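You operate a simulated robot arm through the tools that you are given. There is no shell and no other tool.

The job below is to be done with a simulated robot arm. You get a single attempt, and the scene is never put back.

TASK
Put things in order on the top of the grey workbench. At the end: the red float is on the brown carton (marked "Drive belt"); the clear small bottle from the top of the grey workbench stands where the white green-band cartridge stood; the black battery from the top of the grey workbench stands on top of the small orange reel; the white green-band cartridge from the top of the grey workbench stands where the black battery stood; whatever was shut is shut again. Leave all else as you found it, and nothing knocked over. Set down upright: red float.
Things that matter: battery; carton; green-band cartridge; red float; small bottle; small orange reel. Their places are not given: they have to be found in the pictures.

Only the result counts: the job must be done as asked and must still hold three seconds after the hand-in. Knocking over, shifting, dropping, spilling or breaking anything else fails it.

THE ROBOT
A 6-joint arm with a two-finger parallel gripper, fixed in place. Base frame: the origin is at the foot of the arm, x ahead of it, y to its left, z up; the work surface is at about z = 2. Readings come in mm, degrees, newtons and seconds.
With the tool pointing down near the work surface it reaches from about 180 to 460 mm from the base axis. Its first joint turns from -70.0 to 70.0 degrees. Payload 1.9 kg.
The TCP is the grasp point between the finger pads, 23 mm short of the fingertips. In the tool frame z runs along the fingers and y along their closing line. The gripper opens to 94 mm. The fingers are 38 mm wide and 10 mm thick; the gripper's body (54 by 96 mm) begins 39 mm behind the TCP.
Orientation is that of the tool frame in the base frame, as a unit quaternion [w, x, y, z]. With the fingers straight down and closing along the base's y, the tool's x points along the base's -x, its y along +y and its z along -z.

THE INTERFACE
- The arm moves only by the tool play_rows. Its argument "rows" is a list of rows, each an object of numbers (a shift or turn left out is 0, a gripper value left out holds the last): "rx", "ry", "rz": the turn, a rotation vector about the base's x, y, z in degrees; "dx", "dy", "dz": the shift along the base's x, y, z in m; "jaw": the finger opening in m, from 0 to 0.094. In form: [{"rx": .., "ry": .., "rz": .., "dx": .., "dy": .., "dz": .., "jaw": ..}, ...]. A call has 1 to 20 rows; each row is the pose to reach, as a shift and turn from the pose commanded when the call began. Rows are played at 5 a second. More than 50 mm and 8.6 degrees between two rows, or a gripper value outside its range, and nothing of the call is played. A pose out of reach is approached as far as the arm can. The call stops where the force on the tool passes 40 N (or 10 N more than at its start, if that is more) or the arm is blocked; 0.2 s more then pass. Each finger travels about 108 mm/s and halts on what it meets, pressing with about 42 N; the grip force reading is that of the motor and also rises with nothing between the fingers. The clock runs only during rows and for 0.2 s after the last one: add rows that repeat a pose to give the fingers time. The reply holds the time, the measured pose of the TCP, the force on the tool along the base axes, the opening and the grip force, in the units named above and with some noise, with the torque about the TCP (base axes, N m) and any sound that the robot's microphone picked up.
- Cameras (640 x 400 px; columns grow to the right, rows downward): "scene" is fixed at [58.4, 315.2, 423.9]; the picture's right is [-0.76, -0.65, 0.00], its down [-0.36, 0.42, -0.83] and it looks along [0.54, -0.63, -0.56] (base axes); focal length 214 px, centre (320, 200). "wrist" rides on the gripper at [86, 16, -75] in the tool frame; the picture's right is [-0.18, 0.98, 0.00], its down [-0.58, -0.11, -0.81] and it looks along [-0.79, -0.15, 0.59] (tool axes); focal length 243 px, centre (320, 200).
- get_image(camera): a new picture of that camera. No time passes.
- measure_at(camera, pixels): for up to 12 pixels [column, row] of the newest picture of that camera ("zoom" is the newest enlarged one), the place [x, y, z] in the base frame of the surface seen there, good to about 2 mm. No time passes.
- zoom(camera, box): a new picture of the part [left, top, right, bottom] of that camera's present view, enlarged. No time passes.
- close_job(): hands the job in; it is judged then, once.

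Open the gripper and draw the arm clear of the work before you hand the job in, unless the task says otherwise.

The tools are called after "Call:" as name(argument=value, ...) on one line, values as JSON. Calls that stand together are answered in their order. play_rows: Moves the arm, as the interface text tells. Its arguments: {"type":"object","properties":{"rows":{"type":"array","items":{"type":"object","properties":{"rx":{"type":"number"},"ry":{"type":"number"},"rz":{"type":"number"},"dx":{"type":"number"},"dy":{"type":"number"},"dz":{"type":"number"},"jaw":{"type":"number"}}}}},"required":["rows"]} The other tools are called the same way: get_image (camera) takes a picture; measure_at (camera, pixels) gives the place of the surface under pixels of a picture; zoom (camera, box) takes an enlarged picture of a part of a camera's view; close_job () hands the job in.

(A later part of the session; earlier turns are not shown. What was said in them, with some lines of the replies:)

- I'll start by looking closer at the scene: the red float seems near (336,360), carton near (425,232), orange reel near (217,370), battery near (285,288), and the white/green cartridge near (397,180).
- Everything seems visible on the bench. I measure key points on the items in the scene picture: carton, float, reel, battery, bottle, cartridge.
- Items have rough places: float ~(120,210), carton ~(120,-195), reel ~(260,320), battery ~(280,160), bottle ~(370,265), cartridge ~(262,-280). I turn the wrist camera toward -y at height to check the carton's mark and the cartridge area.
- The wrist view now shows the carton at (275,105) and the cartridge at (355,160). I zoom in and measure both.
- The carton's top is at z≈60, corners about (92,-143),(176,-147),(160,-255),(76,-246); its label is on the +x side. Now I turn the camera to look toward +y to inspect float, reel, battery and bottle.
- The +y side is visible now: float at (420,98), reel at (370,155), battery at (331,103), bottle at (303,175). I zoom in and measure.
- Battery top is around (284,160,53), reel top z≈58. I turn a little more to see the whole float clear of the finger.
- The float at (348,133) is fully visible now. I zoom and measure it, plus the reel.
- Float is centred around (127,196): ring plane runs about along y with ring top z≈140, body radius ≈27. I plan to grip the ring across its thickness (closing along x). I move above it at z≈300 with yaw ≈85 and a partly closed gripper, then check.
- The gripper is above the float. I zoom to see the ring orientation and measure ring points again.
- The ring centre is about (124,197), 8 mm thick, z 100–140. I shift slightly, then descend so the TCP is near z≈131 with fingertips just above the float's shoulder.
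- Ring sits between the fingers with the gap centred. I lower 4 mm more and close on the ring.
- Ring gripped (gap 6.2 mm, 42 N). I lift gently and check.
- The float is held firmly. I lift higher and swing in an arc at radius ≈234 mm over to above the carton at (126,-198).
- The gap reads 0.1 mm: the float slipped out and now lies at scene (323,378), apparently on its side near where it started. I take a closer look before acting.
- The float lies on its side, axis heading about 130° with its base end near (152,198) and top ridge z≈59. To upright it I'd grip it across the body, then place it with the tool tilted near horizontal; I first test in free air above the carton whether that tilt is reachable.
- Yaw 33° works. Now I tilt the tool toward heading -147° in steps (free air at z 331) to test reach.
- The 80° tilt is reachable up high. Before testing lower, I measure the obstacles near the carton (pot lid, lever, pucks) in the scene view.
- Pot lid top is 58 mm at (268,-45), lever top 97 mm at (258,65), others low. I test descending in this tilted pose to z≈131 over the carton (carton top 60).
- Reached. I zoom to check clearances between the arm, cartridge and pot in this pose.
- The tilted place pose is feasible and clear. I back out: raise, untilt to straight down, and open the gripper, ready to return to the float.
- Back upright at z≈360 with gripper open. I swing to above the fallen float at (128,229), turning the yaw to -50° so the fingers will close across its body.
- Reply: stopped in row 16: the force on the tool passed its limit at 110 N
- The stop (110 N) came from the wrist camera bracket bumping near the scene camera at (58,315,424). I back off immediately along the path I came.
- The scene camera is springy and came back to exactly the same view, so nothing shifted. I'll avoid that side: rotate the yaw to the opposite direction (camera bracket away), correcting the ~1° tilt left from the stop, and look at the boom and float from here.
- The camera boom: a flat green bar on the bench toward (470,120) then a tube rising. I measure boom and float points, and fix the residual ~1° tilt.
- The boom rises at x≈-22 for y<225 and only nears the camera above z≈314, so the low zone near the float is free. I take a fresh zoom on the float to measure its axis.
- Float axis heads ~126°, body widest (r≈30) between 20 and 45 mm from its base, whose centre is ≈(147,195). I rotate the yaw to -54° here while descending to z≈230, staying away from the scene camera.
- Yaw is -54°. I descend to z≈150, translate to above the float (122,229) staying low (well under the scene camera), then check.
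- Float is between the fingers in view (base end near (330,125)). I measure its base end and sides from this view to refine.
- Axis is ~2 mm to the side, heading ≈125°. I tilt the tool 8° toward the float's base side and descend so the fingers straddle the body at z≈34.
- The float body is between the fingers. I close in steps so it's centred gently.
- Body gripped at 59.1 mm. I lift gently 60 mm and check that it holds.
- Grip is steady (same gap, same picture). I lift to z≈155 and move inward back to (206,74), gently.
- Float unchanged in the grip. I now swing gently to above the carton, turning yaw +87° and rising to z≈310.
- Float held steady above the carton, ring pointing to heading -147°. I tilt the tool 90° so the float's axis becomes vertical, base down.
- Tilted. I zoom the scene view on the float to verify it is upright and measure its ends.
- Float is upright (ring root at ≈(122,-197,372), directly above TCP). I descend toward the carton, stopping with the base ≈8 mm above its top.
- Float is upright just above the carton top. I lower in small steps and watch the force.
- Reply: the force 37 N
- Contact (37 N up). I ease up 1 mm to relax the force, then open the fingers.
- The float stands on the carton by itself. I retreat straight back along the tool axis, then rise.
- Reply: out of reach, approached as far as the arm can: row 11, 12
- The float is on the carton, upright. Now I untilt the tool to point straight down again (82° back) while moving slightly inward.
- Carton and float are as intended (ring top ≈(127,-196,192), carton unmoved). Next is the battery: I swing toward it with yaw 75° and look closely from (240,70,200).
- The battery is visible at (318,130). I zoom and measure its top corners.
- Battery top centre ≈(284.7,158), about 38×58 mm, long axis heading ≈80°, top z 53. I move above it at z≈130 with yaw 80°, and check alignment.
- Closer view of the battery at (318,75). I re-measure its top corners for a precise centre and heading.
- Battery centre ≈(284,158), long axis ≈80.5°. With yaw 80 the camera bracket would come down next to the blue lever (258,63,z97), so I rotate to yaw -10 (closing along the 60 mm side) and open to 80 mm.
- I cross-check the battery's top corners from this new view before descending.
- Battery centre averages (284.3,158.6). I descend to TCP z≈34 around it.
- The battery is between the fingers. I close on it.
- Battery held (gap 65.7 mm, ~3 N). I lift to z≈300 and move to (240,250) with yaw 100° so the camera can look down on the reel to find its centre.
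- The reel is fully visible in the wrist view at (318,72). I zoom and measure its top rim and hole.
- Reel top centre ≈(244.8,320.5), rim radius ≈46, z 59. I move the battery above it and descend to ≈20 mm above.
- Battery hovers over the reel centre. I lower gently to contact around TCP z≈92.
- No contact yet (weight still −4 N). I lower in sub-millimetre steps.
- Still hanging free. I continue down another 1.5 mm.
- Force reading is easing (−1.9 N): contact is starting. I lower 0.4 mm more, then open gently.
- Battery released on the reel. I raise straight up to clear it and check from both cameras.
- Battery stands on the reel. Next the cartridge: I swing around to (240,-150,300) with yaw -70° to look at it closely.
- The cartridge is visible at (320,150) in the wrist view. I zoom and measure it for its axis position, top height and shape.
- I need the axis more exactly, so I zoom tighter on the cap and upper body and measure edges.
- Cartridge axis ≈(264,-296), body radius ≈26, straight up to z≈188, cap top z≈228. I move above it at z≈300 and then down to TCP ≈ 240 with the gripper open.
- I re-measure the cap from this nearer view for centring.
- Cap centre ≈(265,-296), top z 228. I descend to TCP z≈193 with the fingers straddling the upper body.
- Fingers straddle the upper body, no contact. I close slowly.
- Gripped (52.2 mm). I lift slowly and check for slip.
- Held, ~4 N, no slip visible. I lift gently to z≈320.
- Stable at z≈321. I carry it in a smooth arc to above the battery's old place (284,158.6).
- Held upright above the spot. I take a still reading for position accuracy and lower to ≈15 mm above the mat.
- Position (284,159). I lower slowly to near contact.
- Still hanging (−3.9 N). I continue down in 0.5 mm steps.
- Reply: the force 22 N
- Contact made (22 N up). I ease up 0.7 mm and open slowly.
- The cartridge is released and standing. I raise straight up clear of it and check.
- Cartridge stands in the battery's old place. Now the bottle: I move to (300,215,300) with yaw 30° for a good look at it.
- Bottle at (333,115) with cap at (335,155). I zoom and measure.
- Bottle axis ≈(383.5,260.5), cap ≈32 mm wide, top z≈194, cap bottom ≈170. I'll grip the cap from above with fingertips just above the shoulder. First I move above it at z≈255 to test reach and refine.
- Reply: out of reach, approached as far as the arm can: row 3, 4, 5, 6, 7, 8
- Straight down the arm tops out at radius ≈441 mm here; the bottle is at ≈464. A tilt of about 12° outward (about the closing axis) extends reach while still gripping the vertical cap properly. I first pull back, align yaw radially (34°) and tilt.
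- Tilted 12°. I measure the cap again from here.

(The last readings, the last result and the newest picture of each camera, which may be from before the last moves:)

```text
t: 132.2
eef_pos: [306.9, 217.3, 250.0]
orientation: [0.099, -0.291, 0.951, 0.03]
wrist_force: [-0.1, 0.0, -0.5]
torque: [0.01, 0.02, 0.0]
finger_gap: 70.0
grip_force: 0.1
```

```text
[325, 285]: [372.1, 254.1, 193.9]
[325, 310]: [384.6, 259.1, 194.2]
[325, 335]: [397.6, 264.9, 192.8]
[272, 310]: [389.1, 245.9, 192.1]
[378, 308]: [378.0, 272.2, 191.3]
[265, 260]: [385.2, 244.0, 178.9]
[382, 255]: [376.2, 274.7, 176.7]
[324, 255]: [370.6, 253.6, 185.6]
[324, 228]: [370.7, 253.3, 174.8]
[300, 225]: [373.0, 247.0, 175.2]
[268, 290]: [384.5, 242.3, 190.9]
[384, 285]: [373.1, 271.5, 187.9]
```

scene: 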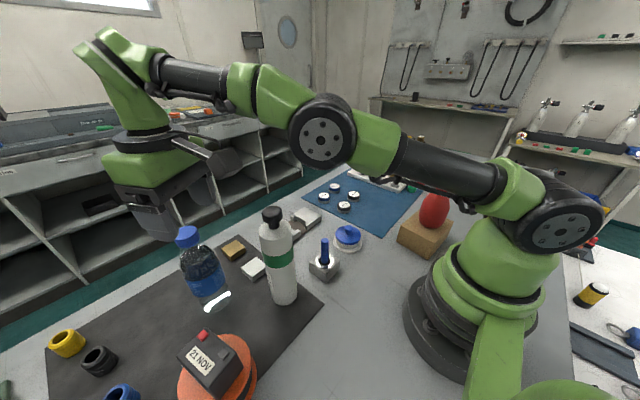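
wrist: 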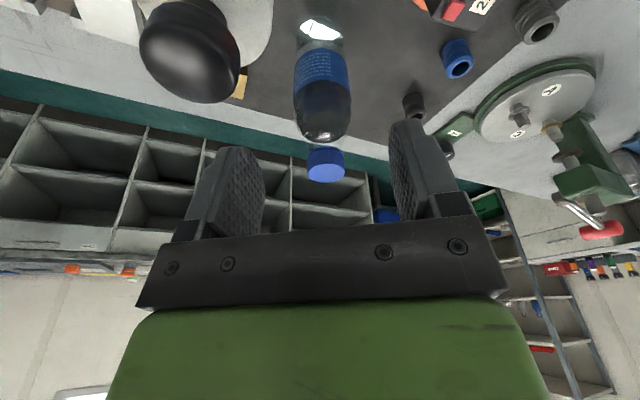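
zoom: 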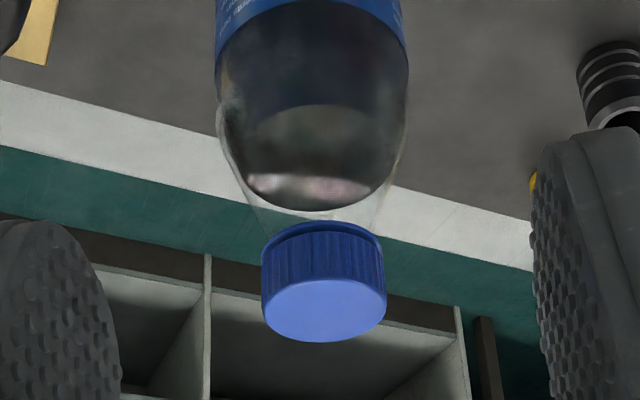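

Cap centre ≈(384,259.8), cap z 172–194. I move over it at z≈250.

Call:
play_rows(rows=[{"dx": 0.017, "dy": 0.009}, {"dx": 0.036, "dy": 0.0195}, {"dx": 0.055, "dy": 0.03}, {"dx": 0.07, "dy": 0.038}, {"dx": 0.0773, "dy": 0.0418}, {"dx": 0.0773, "dy": 0.0418}])

Call:
get_image(camera="wrist")

Call:
get_image(camera="scene")

```text
t: 133.6
eef_pos: [385.3, 259.0, 250.4]
orientation: [0.099, -0.291, 0.951, 0.03]
wrist_force: [-0.6, 0.4, 0.9]
torque: [0.01, -0.03, -0.03]
finger_gap: 70.0
grip_force: 0.1
```

```text
taken
```

wrist: 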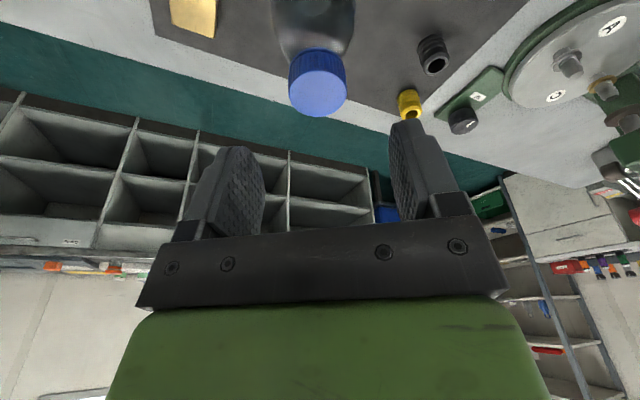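

```text
taken
```

scene: 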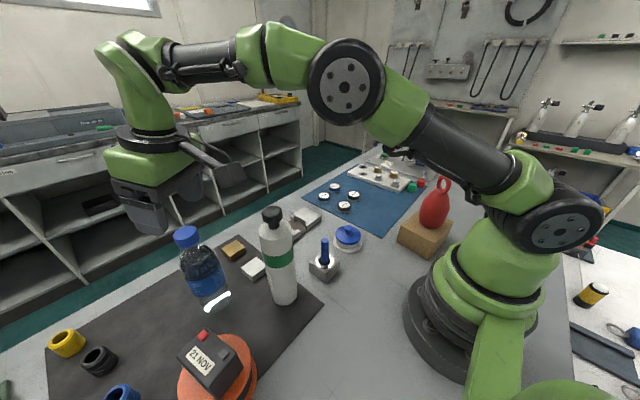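

Reached; cap aligned between the fingers. I descend to TCP z≈197 around the cap.

Call:
play_rows(rows=[{"dz": -0.012}, {"dz": -0.025}, {"dz": -0.036}, {"dz": -0.045}, {"dz": -0.051}, {"dz": -0.053}, {"dz": -0.053}])

Call:
get_image(camera="wrist")

Call:
zoom(camera="scene", box=[120, 170, 300, 320])

```text
t: 135.2
eef_pos: [384.7, 259.4, 196.6]
orientation: [0.1, -0.291, 0.951, 0.03]
wrist_force: [0.8, 0.8, -1.2]
torque: [0.0, -0.02, -0.01]
finger_gap: 70.1
grip_force: 0.1
```

```text
taken
```

wrist: 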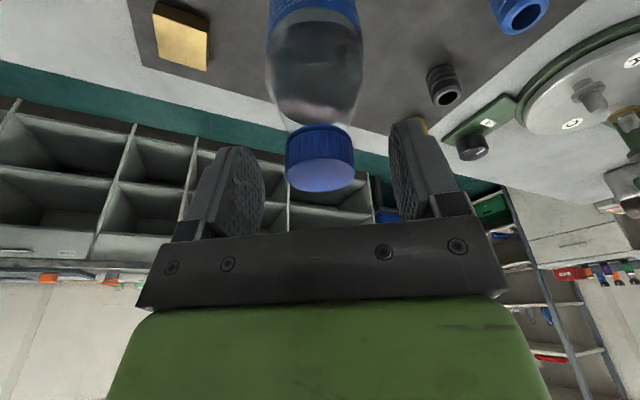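

```text
2.67 times, centred on (210, 245) of scene
```

zoom: 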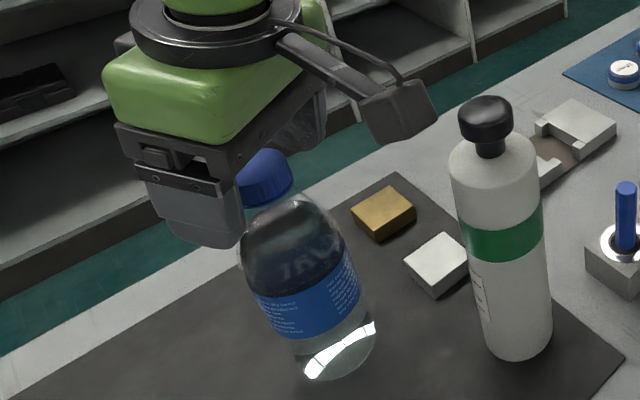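

Fingers straddle the cap. I close slowly on it.

Call:
play_rows(rows=[{"jaw": 0.055}, {"jaw": 0.045}, {"jaw": 0.04}, {"jaw": 0.037}, {"jaw": 0.035}, {"jaw": 0.033}, {"jaw": 0.031}, {"jaw": 0.028}, {"jaw": 0.02}, {"jaw": 0.0}, {"jaw": 0.0}, {"jaw": 0.0}])

Call:
get_image(camera="wrist")

Call:
zoom(camera="scene", box=[120, 170, 300, 320])

```text
t: 137.8
eef_pos: [384.2, 260.1, 197.1]
orientation: [0.098, -0.291, 0.951, 0.031]
wrist_force: [-0.2, 0.5, 0.5]
torque: [-0.1, 0.06, 0.03]
finger_gap: 33.9
grip_force: 42.1
```

```text
taken
```

wrist: 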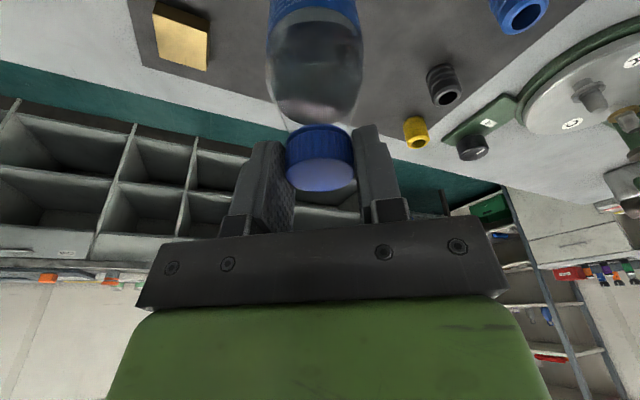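

```text
2.67 times, centred on (210, 245) of scene
```

zoom: 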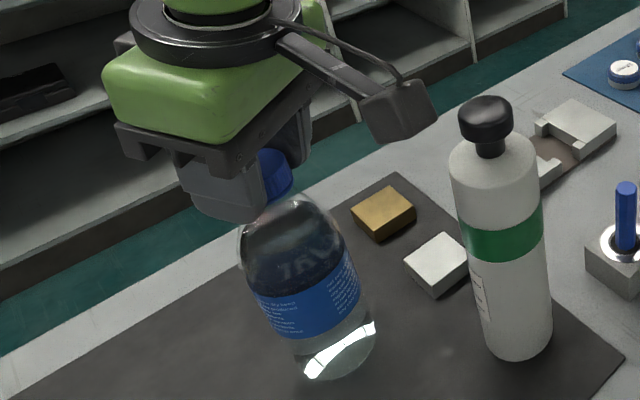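

Cap gripped at 33.9 mm. I lift very gently and check the hold.

Call:
play_rows(rows=[{"dz": 0.001}, {"dz": 0.002}, {"dz": 0.004}, {"dz": 0.007}, {"dz": 0.01}, {"dz": 0.012}, {"dz": 0.012}, {"dz": 0.012}, {"dz": 0.012}, {"dz": 0.012}])

Call:
get_image(camera="wrist")

Call:
zoom(camera="scene", box=[120, 170, 300, 320])

```text
t: 140.0
eef_pos: [384.4, 259.8, 207.8]
orientation: [0.099, -0.291, 0.951, 0.031]
wrist_force: [0.1, -0.5, -4.8]
torque: [0.02, -0.02, 0.03]
finger_gap: 33.3
grip_force: 42.1
```

```text
taken
```

wrist: 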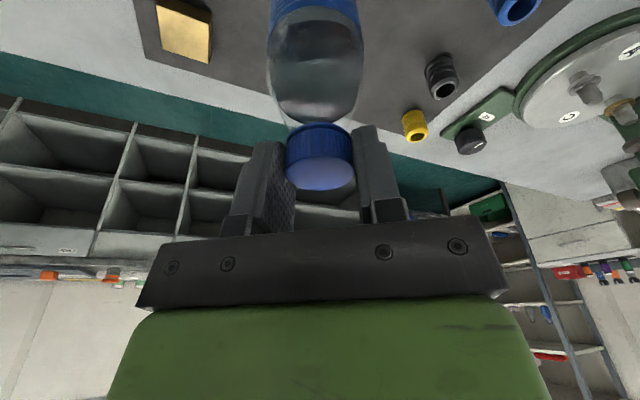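

```text
2.67 times, centred on (210, 245) of scene
```

zoom: 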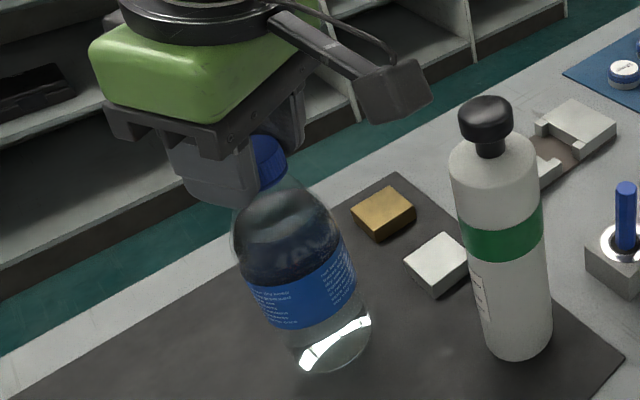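

Lifted ~11 mm with −4.8 N load. I hold still 2 s and compare close-ups to detect any creep before carrying on.

Call:
zoom(camera="wrist", box=[260, 90, 400, 220])

Call:
play_rows(rows=[{"dz": 0.0}, {"dz": 0.0}, {"dz": 0.0}, {"dz": 0.0}, {"dz": 0.0}, {"dz": 0.0}, {"dz": 0.0}, {"dz": 0.0}, {"dz": 0.0}, {"dz": 0.0}])

Call:
zoom(camera="wrist", box=[260, 90, 400, 220])

```text
3.08 times, centred on (330, 155) of wrist
```

zoom: 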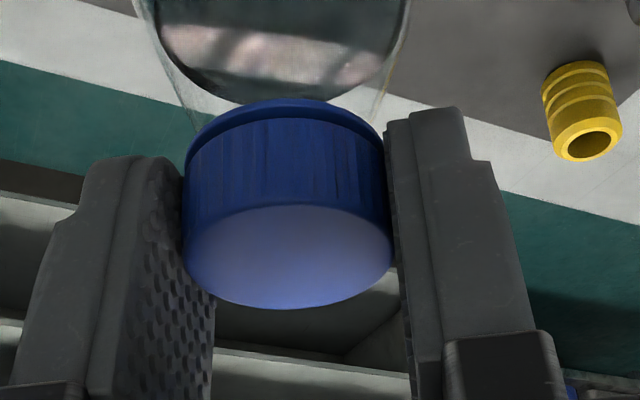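

```text
t: 142.2
eef_pos: [384.9, 259.4, 207.5]
orientation: [0.099, -0.291, 0.951, 0.03]
wrist_force: [-0.3, 0.1, -3.7]
torque: [-0.01, 0.01, -0.01]
finger_gap: 33.3
grip_force: 42.1
```

```text
3.08 times, centred on (330, 155) of wrist
```

zoom: 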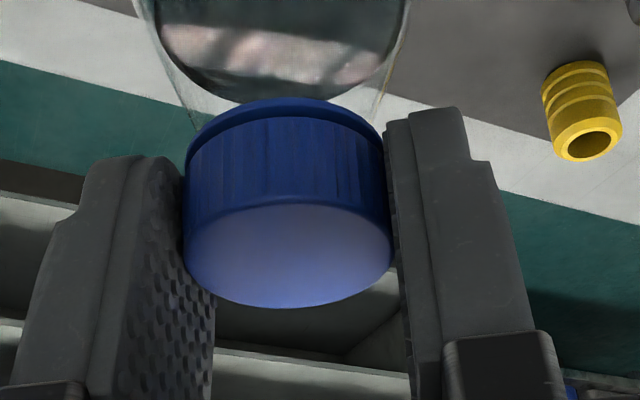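

Hold is steady. I lift higher while drawing slightly inward to (352,238,285).

Call:
play_rows(rows=[{"dz": 0.003}, {"dz": 0.009}, {"dz": 0.017}, {"dz": 0.026}, {"dz": 0.035}, {"dx": -0.003, "dy": -0.002, "dz": 0.044}, {"dx": -0.009, "dy": -0.006, "dz": 0.053}, {"dx": -0.016, "dy": -0.011, "dz": 0.061}, {"dx": -0.023, "dy": -0.0155, "dz": 0.068}, {"dx": -0.029, "dy": -0.0195, "dz": 0.074}, {"dx": -0.0324, "dy": -0.0218, "dz": 0.077}, {"dx": -0.0324, "dy": -0.0218, "dz": 0.077}])

Call:
zoom(camera="wrist", box=[260, 90, 400, 220])

Call:
get_image(camera="scene")

```text
t: 144.8
eef_pos: [352.5, 236.8, 285.0]
orientation: [0.099, -0.29, 0.951, 0.03]
wrist_force: [0.0, -0.2, -4.7]
torque: [0.0, 0.01, -0.01]
finger_gap: 33.1
grip_force: 42.0
```

```text
3.08 times, centred on (330, 155) of wrist
```

zoom: 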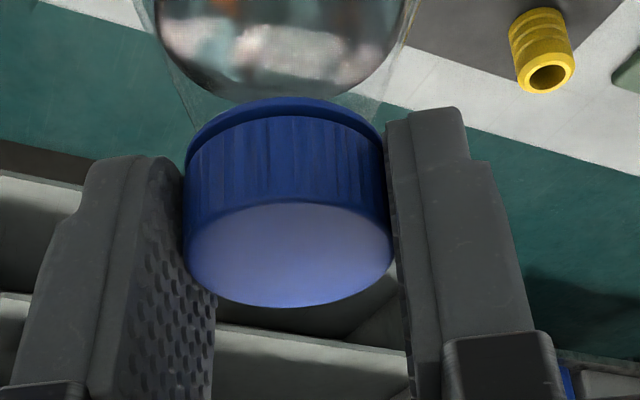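

```text
taken
```

scene: 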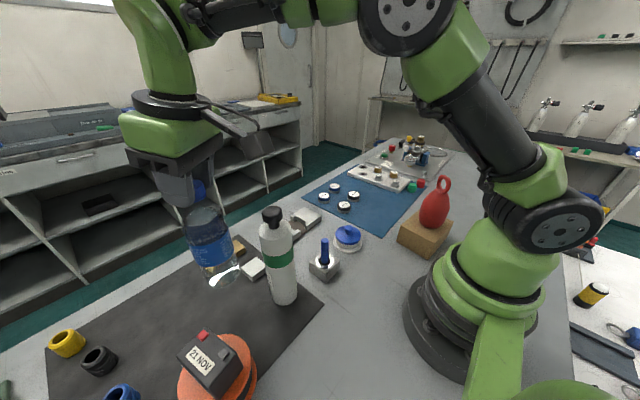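

Very slight settle of the cap (33.1 mm) but firmly held. I carry it in a smooth arc to above the cartridge's old place (264.5,-296.5).

Call:
play_rows(rows=[{"dx": 0.0049, "dy": -0.0077, "rz": -1.24}, {"dx": 0.0138, "dy": -0.0237, "rz": -3.71}, {"dx": 0.0257, "dy": -0.0483, "rz": -7.41}, {"dx": 0.0381, "dy": -0.0792, "rz": -11.94}, {"dx": 0.0487, "dy": -0.1139, "rz": -16.88}, {"dx": 0.0563, "dy": -0.1492, "rz": -21.82}, {"dx": 0.0607, "dy": -0.1849, "rz": -26.76}, {"dx": 0.0621, "dy": -0.2207, "rz": -31.7}, {"dx": 0.0604, "dy": -0.2563, "rz": -36.64}, {"dx": 0.0557, "dy": -0.2915, "rz": -41.58}, {"dx": 0.0479, "dy": -0.326, "rz": -46.52}, {"dx": 0.0373, "dy": -0.3597, "rz": -51.46}, {"dx": 0.0238, "dy": -0.3921, "rz": -56.4}, {"dx": 0.0076, "dy": -0.423, "rz": -61.34}, {"dx": -0.0111, "dy": -0.4524, "rz": -66.28}, {"dx": -0.0303, "dy": -0.4778, "rz": -70.81}, {"dx": -0.0494, "dy": -0.4994, "rz": -74.93}, {"dx": -0.0657, "dy": -0.5155, "rz": -78.22}, {"dx": -0.0785, "dy": -0.527, "rz": -80.69}, {"dx": -0.0874, "dy": -0.5343, "rz": -82.34}])

Call:
zoom(camera="wrist", box=[260, 90, 400, 220])

Call:
get_image(camera="scene")

```text
t: 149.0
eef_pos: [265.8, -296.4, 284.6]
orientation: [0.094, 0.408, 0.907, -0.043]
wrist_force: [0.3, 0.0, -3.8]
torque: [0.03, 0.04, 0.0]
finger_gap: 32.7
grip_force: 42.1
```

```text
3.08 times, centred on (330, 155) of wrist
```

zoom: 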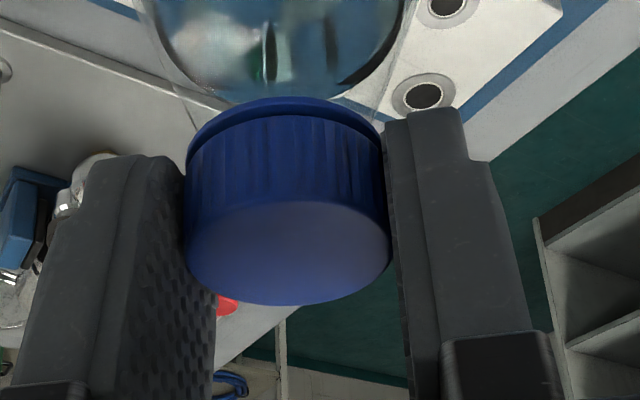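

```text
taken
```

scene: 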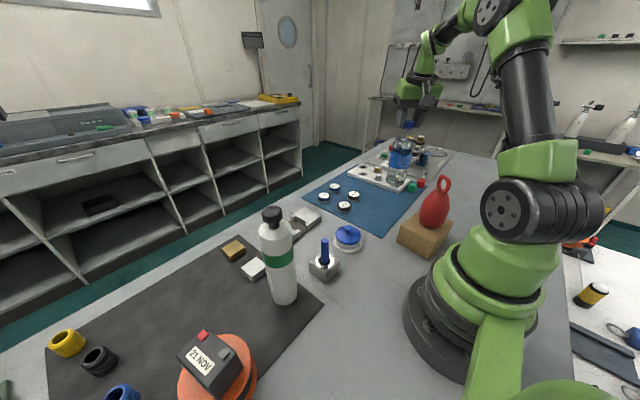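

Over the target at (265.8,-296.4). I lower promptly but smoothly to ≈10 mm above the mat.

Call:
play_rows(rows=[{"dz": -0.006}, {"dz": -0.018}, {"dz": -0.033}, {"dz": -0.048}, {"dz": -0.06}, {"dz": -0.069}, {"dz": -0.075}, {"dz": -0.077}])

Call:
zoom(camera="scene", box=[340, 100, 460, 230])

```text
t: 150.8
eef_pos: [264.6, -297.8, 208.6]
orientation: [0.094, 0.408, 0.907, -0.043]
wrist_force: [-0.5, 0.3, -4.0]
torque: [0.01, -0.01, 0.01]
finger_gap: 32.4
grip_force: 41.7
```

```text
3.08 times, centred on (400, 165) of scene
```

zoom: 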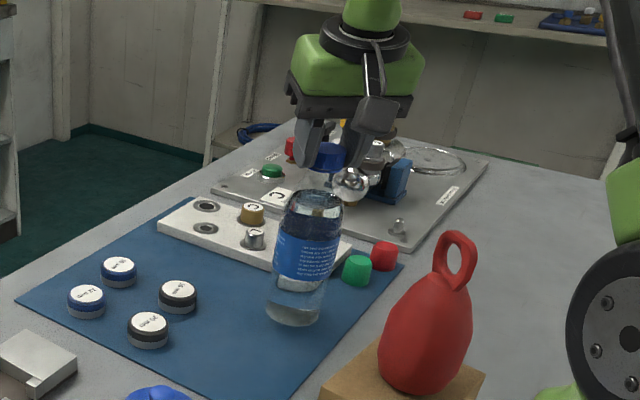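

The bottle is just above the old cartridge spot. I lower slowly toward contact.

Call:
play_rows(rows=[{"dz": -0.003}, {"dz": -0.006}, {"dz": -0.008}, {"dz": -0.0092}, {"dz": -0.0092}])

```text
t: 152.0
eef_pos: [265.7, -296.1, 200.2]
orientation: [0.095, 0.408, 0.907, -0.042]
wrist_force: [-0.5, 0.4, -3.9]
torque: [0.02, -0.01, 0.0]
finger_gap: 32.2
grip_force: 42.8
```

Still hanging. Down another 1.5 mm in small steps.

Call:
play_rows(rows=[{"dz": -0.0006}, {"dz": -0.0012}, {"dz": -0.0016}, {"dz": -0.0016}])

```text
t: 153.0
eef_pos: [265.4, -297.6, 198.2]
orientation: [0.095, 0.408, 0.907, -0.043]
wrist_force: [-3.0, 6.6, 23.6]
torque: [0.9, 0.42, 0.17]
finger_gap: 32.4
grip_force: 42.8
```

Contact (24 N up). I ease up 0.7 mm and open slowly so the bottle settles flat.

Call:
play_rows(rows=[{"dz": 0.0007}, {"dz": 0.0007, "jaw": 0.033}, {"dz": 0.0007, "jaw": 0.034}, {"dz": 0.0007, "jaw": 0.036}, {"dz": 0.0007, "jaw": 0.04}, {"dz": 0.0007, "jaw": 0.048}, {"dz": 0.0007, "jaw": 0.058}, {"dz": 0.0007, "jaw": 0.07}, {"dz": 0.0007, "jaw": 0.075}, {"dz": 0.0007, "jaw": 0.075}])

Call:
get_image(camera="wrist")

Call:
zoom(camera="scene", box=[340, 100, 460, 230])

```text
t: 155.2
eef_pos: [264.0, -296.4, 199.3]
orientation: [0.094, 0.408, 0.907, -0.043]
wrist_force: [0.1, -0.2, 0.3]
torque: [-0.01, -0.02, -0.01]
finger_gap: 74.8
grip_force: 0.0
```

```text
taken
```

wrist: 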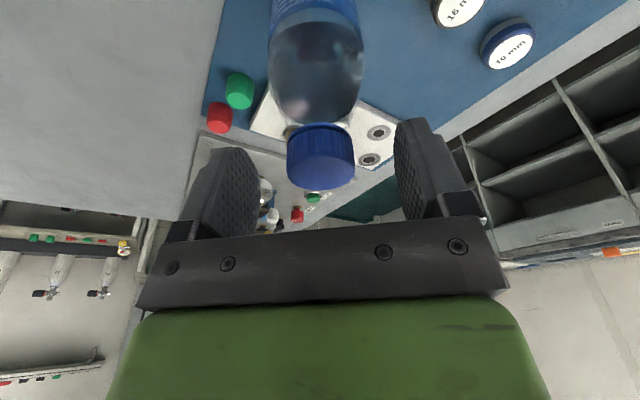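

```text
3.08 times, centred on (400, 165) of scene
```

zoom: 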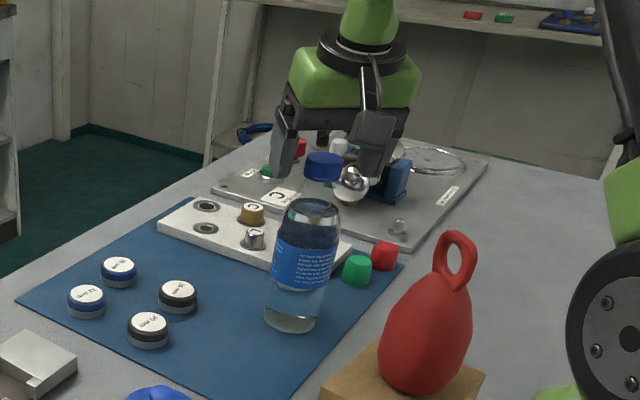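

Bottle stands freely. I raise straight up to z≈300 and then check everything.

Call:
play_rows(rows=[{"dz": 0.006}, {"dz": 0.018}, {"dz": 0.035}, {"dz": 0.055}, {"dz": 0.078}, {"dz": 0.1}, {"dz": 0.1}])

Call:
get_image(camera="scene")

Call:
get_image(camera="wrist")

```text
t: 156.8
eef_pos: [265.0, -294.8, 298.9]
orientation: [0.094, 0.407, 0.907, -0.043]
wrist_force: [1.1, 0.3, 0.0]
torque: [-0.01, 0.01, 0.0]
finger_gap: 75.1
grip_force: 0.1
```

```text
taken
```

scene: 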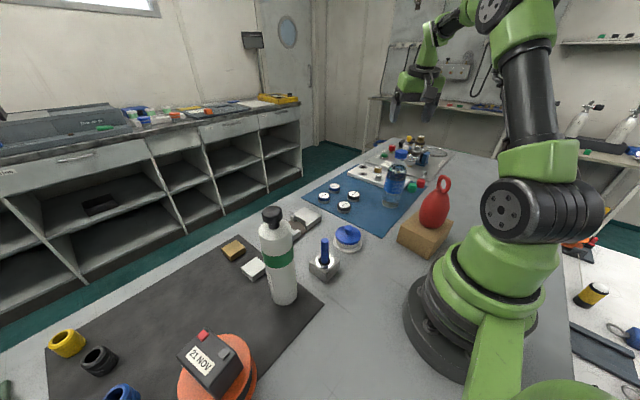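

```text
taken
```

wrist: 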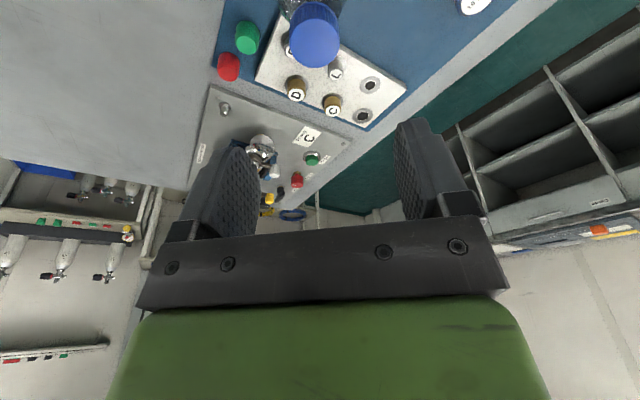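

All four items are placed. I verify positions from the scene camera with measurements and close-ups.

Call:
measure_at(camera="scene", pixels=[[272, 214], [278, 255], [265, 250], [291, 250], [283, 300], [401, 155], [394, 185], [390, 205], [200, 355], [215, 370], [223, 350], [443, 180]])

Call:
zoom(camera="scene", box=[140, 190, 340, 400])

Call:
zoom(camera="scene", box=[300, 120, 480, 270])

```text
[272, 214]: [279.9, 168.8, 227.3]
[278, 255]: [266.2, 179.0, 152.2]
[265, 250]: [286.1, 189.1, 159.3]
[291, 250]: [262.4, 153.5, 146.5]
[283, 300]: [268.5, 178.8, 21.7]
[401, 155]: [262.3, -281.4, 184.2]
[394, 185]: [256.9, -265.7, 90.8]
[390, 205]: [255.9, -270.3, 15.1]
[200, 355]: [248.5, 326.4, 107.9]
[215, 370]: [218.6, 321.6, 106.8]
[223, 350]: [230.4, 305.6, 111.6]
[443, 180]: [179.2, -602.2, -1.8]
```

```text
1.90 times, centred on (240, 295) of scene
```

zoom: 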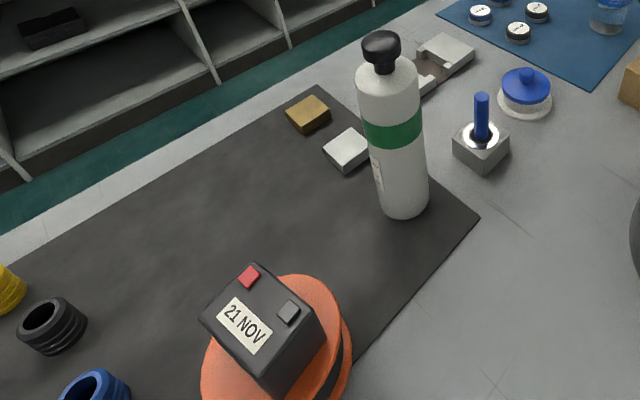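

```text
2.67 times, centred on (390, 195) of scene
```

zoom: 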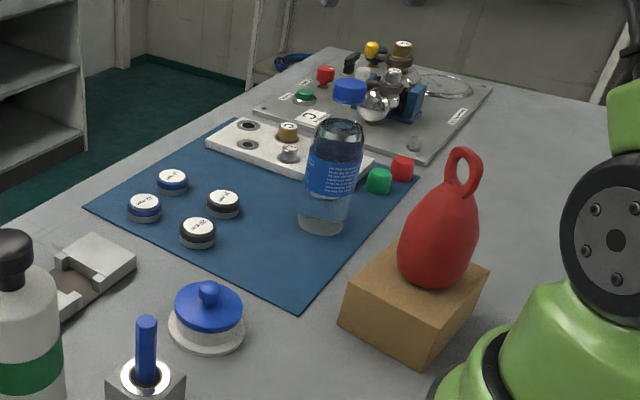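

Everything looks in place. I untilt the tool above the bottle, then return toward the starting pose and check the cartridge with the wrist camera.

Call:
play_rows(rows=[{"rx": 2.99, "ry": 2.66, "dz": 0.01}, {"rx": 5.97, "ry": 5.32, "dz": 0.02}, {"rx": 8.96, "ry": 7.98, "dz": 0.02}, {"rx": 8.96, "ry": 7.98, "dz": 0.02}])

Call:
play_rows(rows=[{"dx": 0.0159, "dy": 0.0254, "dz": 0.004, "rz": 2.68}, {"dx": 0.0298, "dy": 0.0511, "dz": 0.008, "rz": 5.37}, {"dx": 0.0414, "dy": 0.0774, "dz": 0.012, "rz": 8.05}, {"dx": 0.0508, "dy": 0.104, "dz": 0.016, "rz": 10.73}, {"dx": 0.0579, "dy": 0.1308, "dz": 0.02, "rz": 13.4}, {"dx": 0.0629, "dy": 0.1577, "dz": 0.024, "rz": 16.1}, {"dx": 0.0657, "dy": 0.1843, "dz": 0.028, "rz": 18.8}, {"dx": 0.0664, "dy": 0.2107, "dz": 0.032, "rz": 21.5}, {"dx": 0.0651, "dy": 0.2364, "dz": 0.036, "rz": 24.1}, {"dx": 0.0617, "dy": 0.2616, "dz": 0.04, "rz": 26.8}, {"dx": 0.0566, "dy": 0.2859, "dz": 0.044, "rz": 29.5}, {"dx": 0.0496, "dy": 0.3092, "dz": 0.048, "rz": 32.2}, {"dx": 0.041, "dy": 0.3316, "dz": 0.052, "rz": 34.9}, {"dx": 0.0308, "dy": 0.3527, "dz": 0.056, "rz": 37.6}, {"dx": 0.0192, "dy": 0.3725, "dz": 0.06, "rz": 40.2}, {"dx": 0.0064, "dy": 0.3909, "dz": 0.064, "rz": 42.9}, {"dx": -0.0076, "dy": 0.4079, "dz": 0.068, "rz": 45.6}, {"dx": -0.0225, "dy": 0.4233, "dz": 0.07, "rz": 48.3, "jaw": 0.094}, {"dx": -0.0225, "dy": 0.4233, "dz": 0.07, "rz": 48.3, "jaw": 0.094}])

Call:
get_image(camera="wrist")

Call:
get_image(camera="scene")

```text
t: 157.8
eef_pos: [263.9, -296.8, 318.2]
orientation: [-0.001, 0.41, 0.912, 0.001]
wrist_force: [-0.5, 0.0, -0.9]
torque: [-0.01, -0.02, 0.01]
finger_gap: 75.0
grip_force: 0.3
```

```text
t: 161.8
eef_pos: [242.3, 127.0, 389.7]
orientation: [-0.001, -0.001, 1.0, 0.001]
wrist_force: [-0.1, 1.4, -0.3]
torque: [0.0, 0.01, -0.01]
finger_gap: 93.9
grip_force: 0.1
```

```text
taken
```

wrist: 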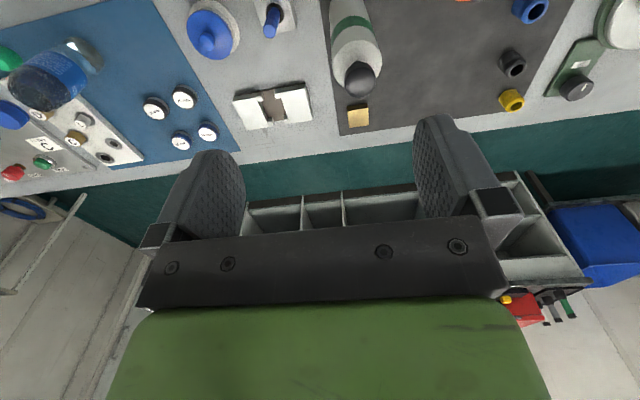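

```text
taken
```

scene: 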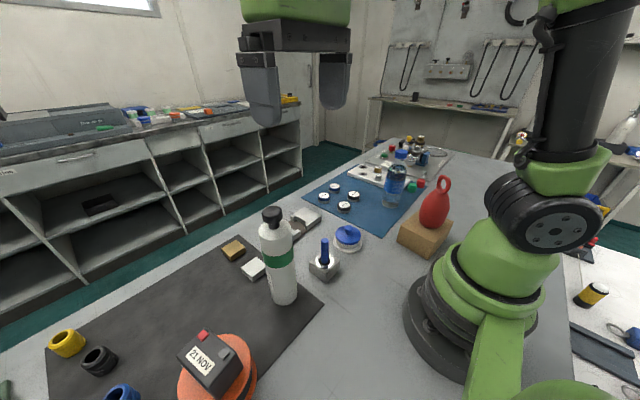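

The view matches the start apart from the intended moves. I measure the cartridge cap centre to confirm its place.

Call:
zoom(camera="wrist", box=[310, 0, 410, 110])

Call:
measure_at(camera="wrist", pixels=[[361, 66], [361, 72], [361, 80], [361, 90], [346, 80], [375, 78], [332, 50], [380, 45], [355, 40], [335, 30], [370, 25], [352, 20]])

```text
3.64 times, centred on (360, 55) of wrist
```

zoom: 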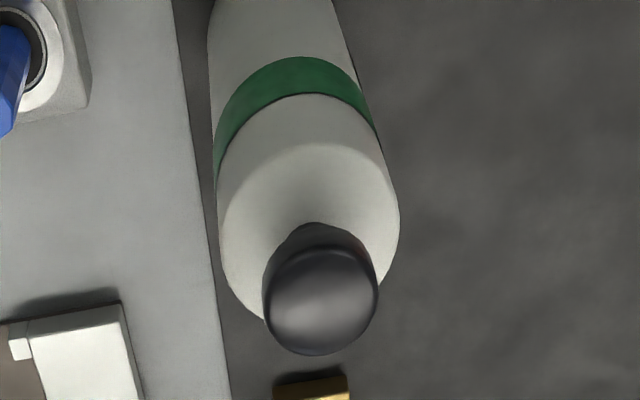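

```text
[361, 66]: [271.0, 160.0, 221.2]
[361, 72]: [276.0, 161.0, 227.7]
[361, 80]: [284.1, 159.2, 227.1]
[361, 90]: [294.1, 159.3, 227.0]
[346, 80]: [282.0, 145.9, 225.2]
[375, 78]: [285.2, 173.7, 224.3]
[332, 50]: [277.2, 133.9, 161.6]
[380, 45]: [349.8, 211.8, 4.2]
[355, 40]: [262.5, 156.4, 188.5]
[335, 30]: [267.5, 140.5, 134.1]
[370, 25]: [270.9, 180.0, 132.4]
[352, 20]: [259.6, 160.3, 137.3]
```

Cartridge centre reads (284.3,159.7), matching the battery's old centre. One last close look at the float and battery before handing in.

Call:
zoom(camera="scene", box=[390, 165, 470, 265])

Call:
measure_at(camera="scene", pixels=[[444, 177], [441, 180], [449, 181], [448, 192], [434, 210], [420, 215], [449, 215], [433, 226], [425, 238], [402, 232]])

```text
4.00 times, centred on (430, 215) of scene
```

zoom: 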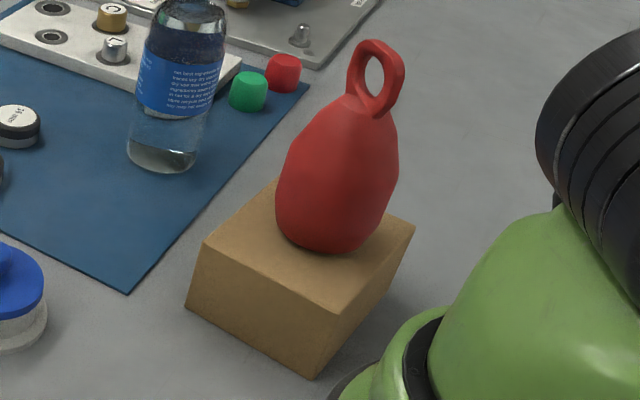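

```text
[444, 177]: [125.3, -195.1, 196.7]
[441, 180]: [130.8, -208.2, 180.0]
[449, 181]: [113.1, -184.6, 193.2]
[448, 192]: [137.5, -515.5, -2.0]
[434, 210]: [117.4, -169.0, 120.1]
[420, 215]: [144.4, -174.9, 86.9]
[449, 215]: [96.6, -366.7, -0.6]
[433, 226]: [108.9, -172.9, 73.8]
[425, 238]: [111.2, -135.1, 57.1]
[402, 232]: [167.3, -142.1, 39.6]
```

The float stands upright at the carton's centre: its ring top is at (125,-195,197), directly above the base. The battery, cartridge and bottle are all in their places, the gripper is open and the arm is back at its starting pose. I hand the job in.

Call:
close_job()

```text
The job is handed in.
```

I've handed the job in with all four items in place. The result hasn't been reported back to me. In the last pictures nothing else had visibly moved. I opened the gripper and moved the arm back to its starting pose.

| Item | Where it is now | Check |
|---|---|---|
| Red float | Upright on the brown carton | Top of its ring is directly above the middle of its base |
| Black battery | On top of the small orange reel | Set down about centred on the reel |
| Green-band cartridge | Where the battery stood | Centre within about 1 mm of the battery's old centre |
| Clear bottle | Where the cartridge stood | Set down within a few mm of the cartridge's old centre |

Two things went wrong along the way:
- **Dropped float:** my first grip, on the float's ring, slipped and the float fell onto the bench and landed on its side. I picked it up again by the body and set it upright on the carton. I saw no damage in the pictures.
- **Bumped camera:** the arm knocked the fixed scene camera, and the call stopped on force (110 N). The camera sprang back, and its view and measurements matched what they were before.

The label on the carton was too edge-on to read. It was the only brown carton I could see, so I took it to be the "Drive belt" one. I didn't open anything, so there was nothing to shut again.
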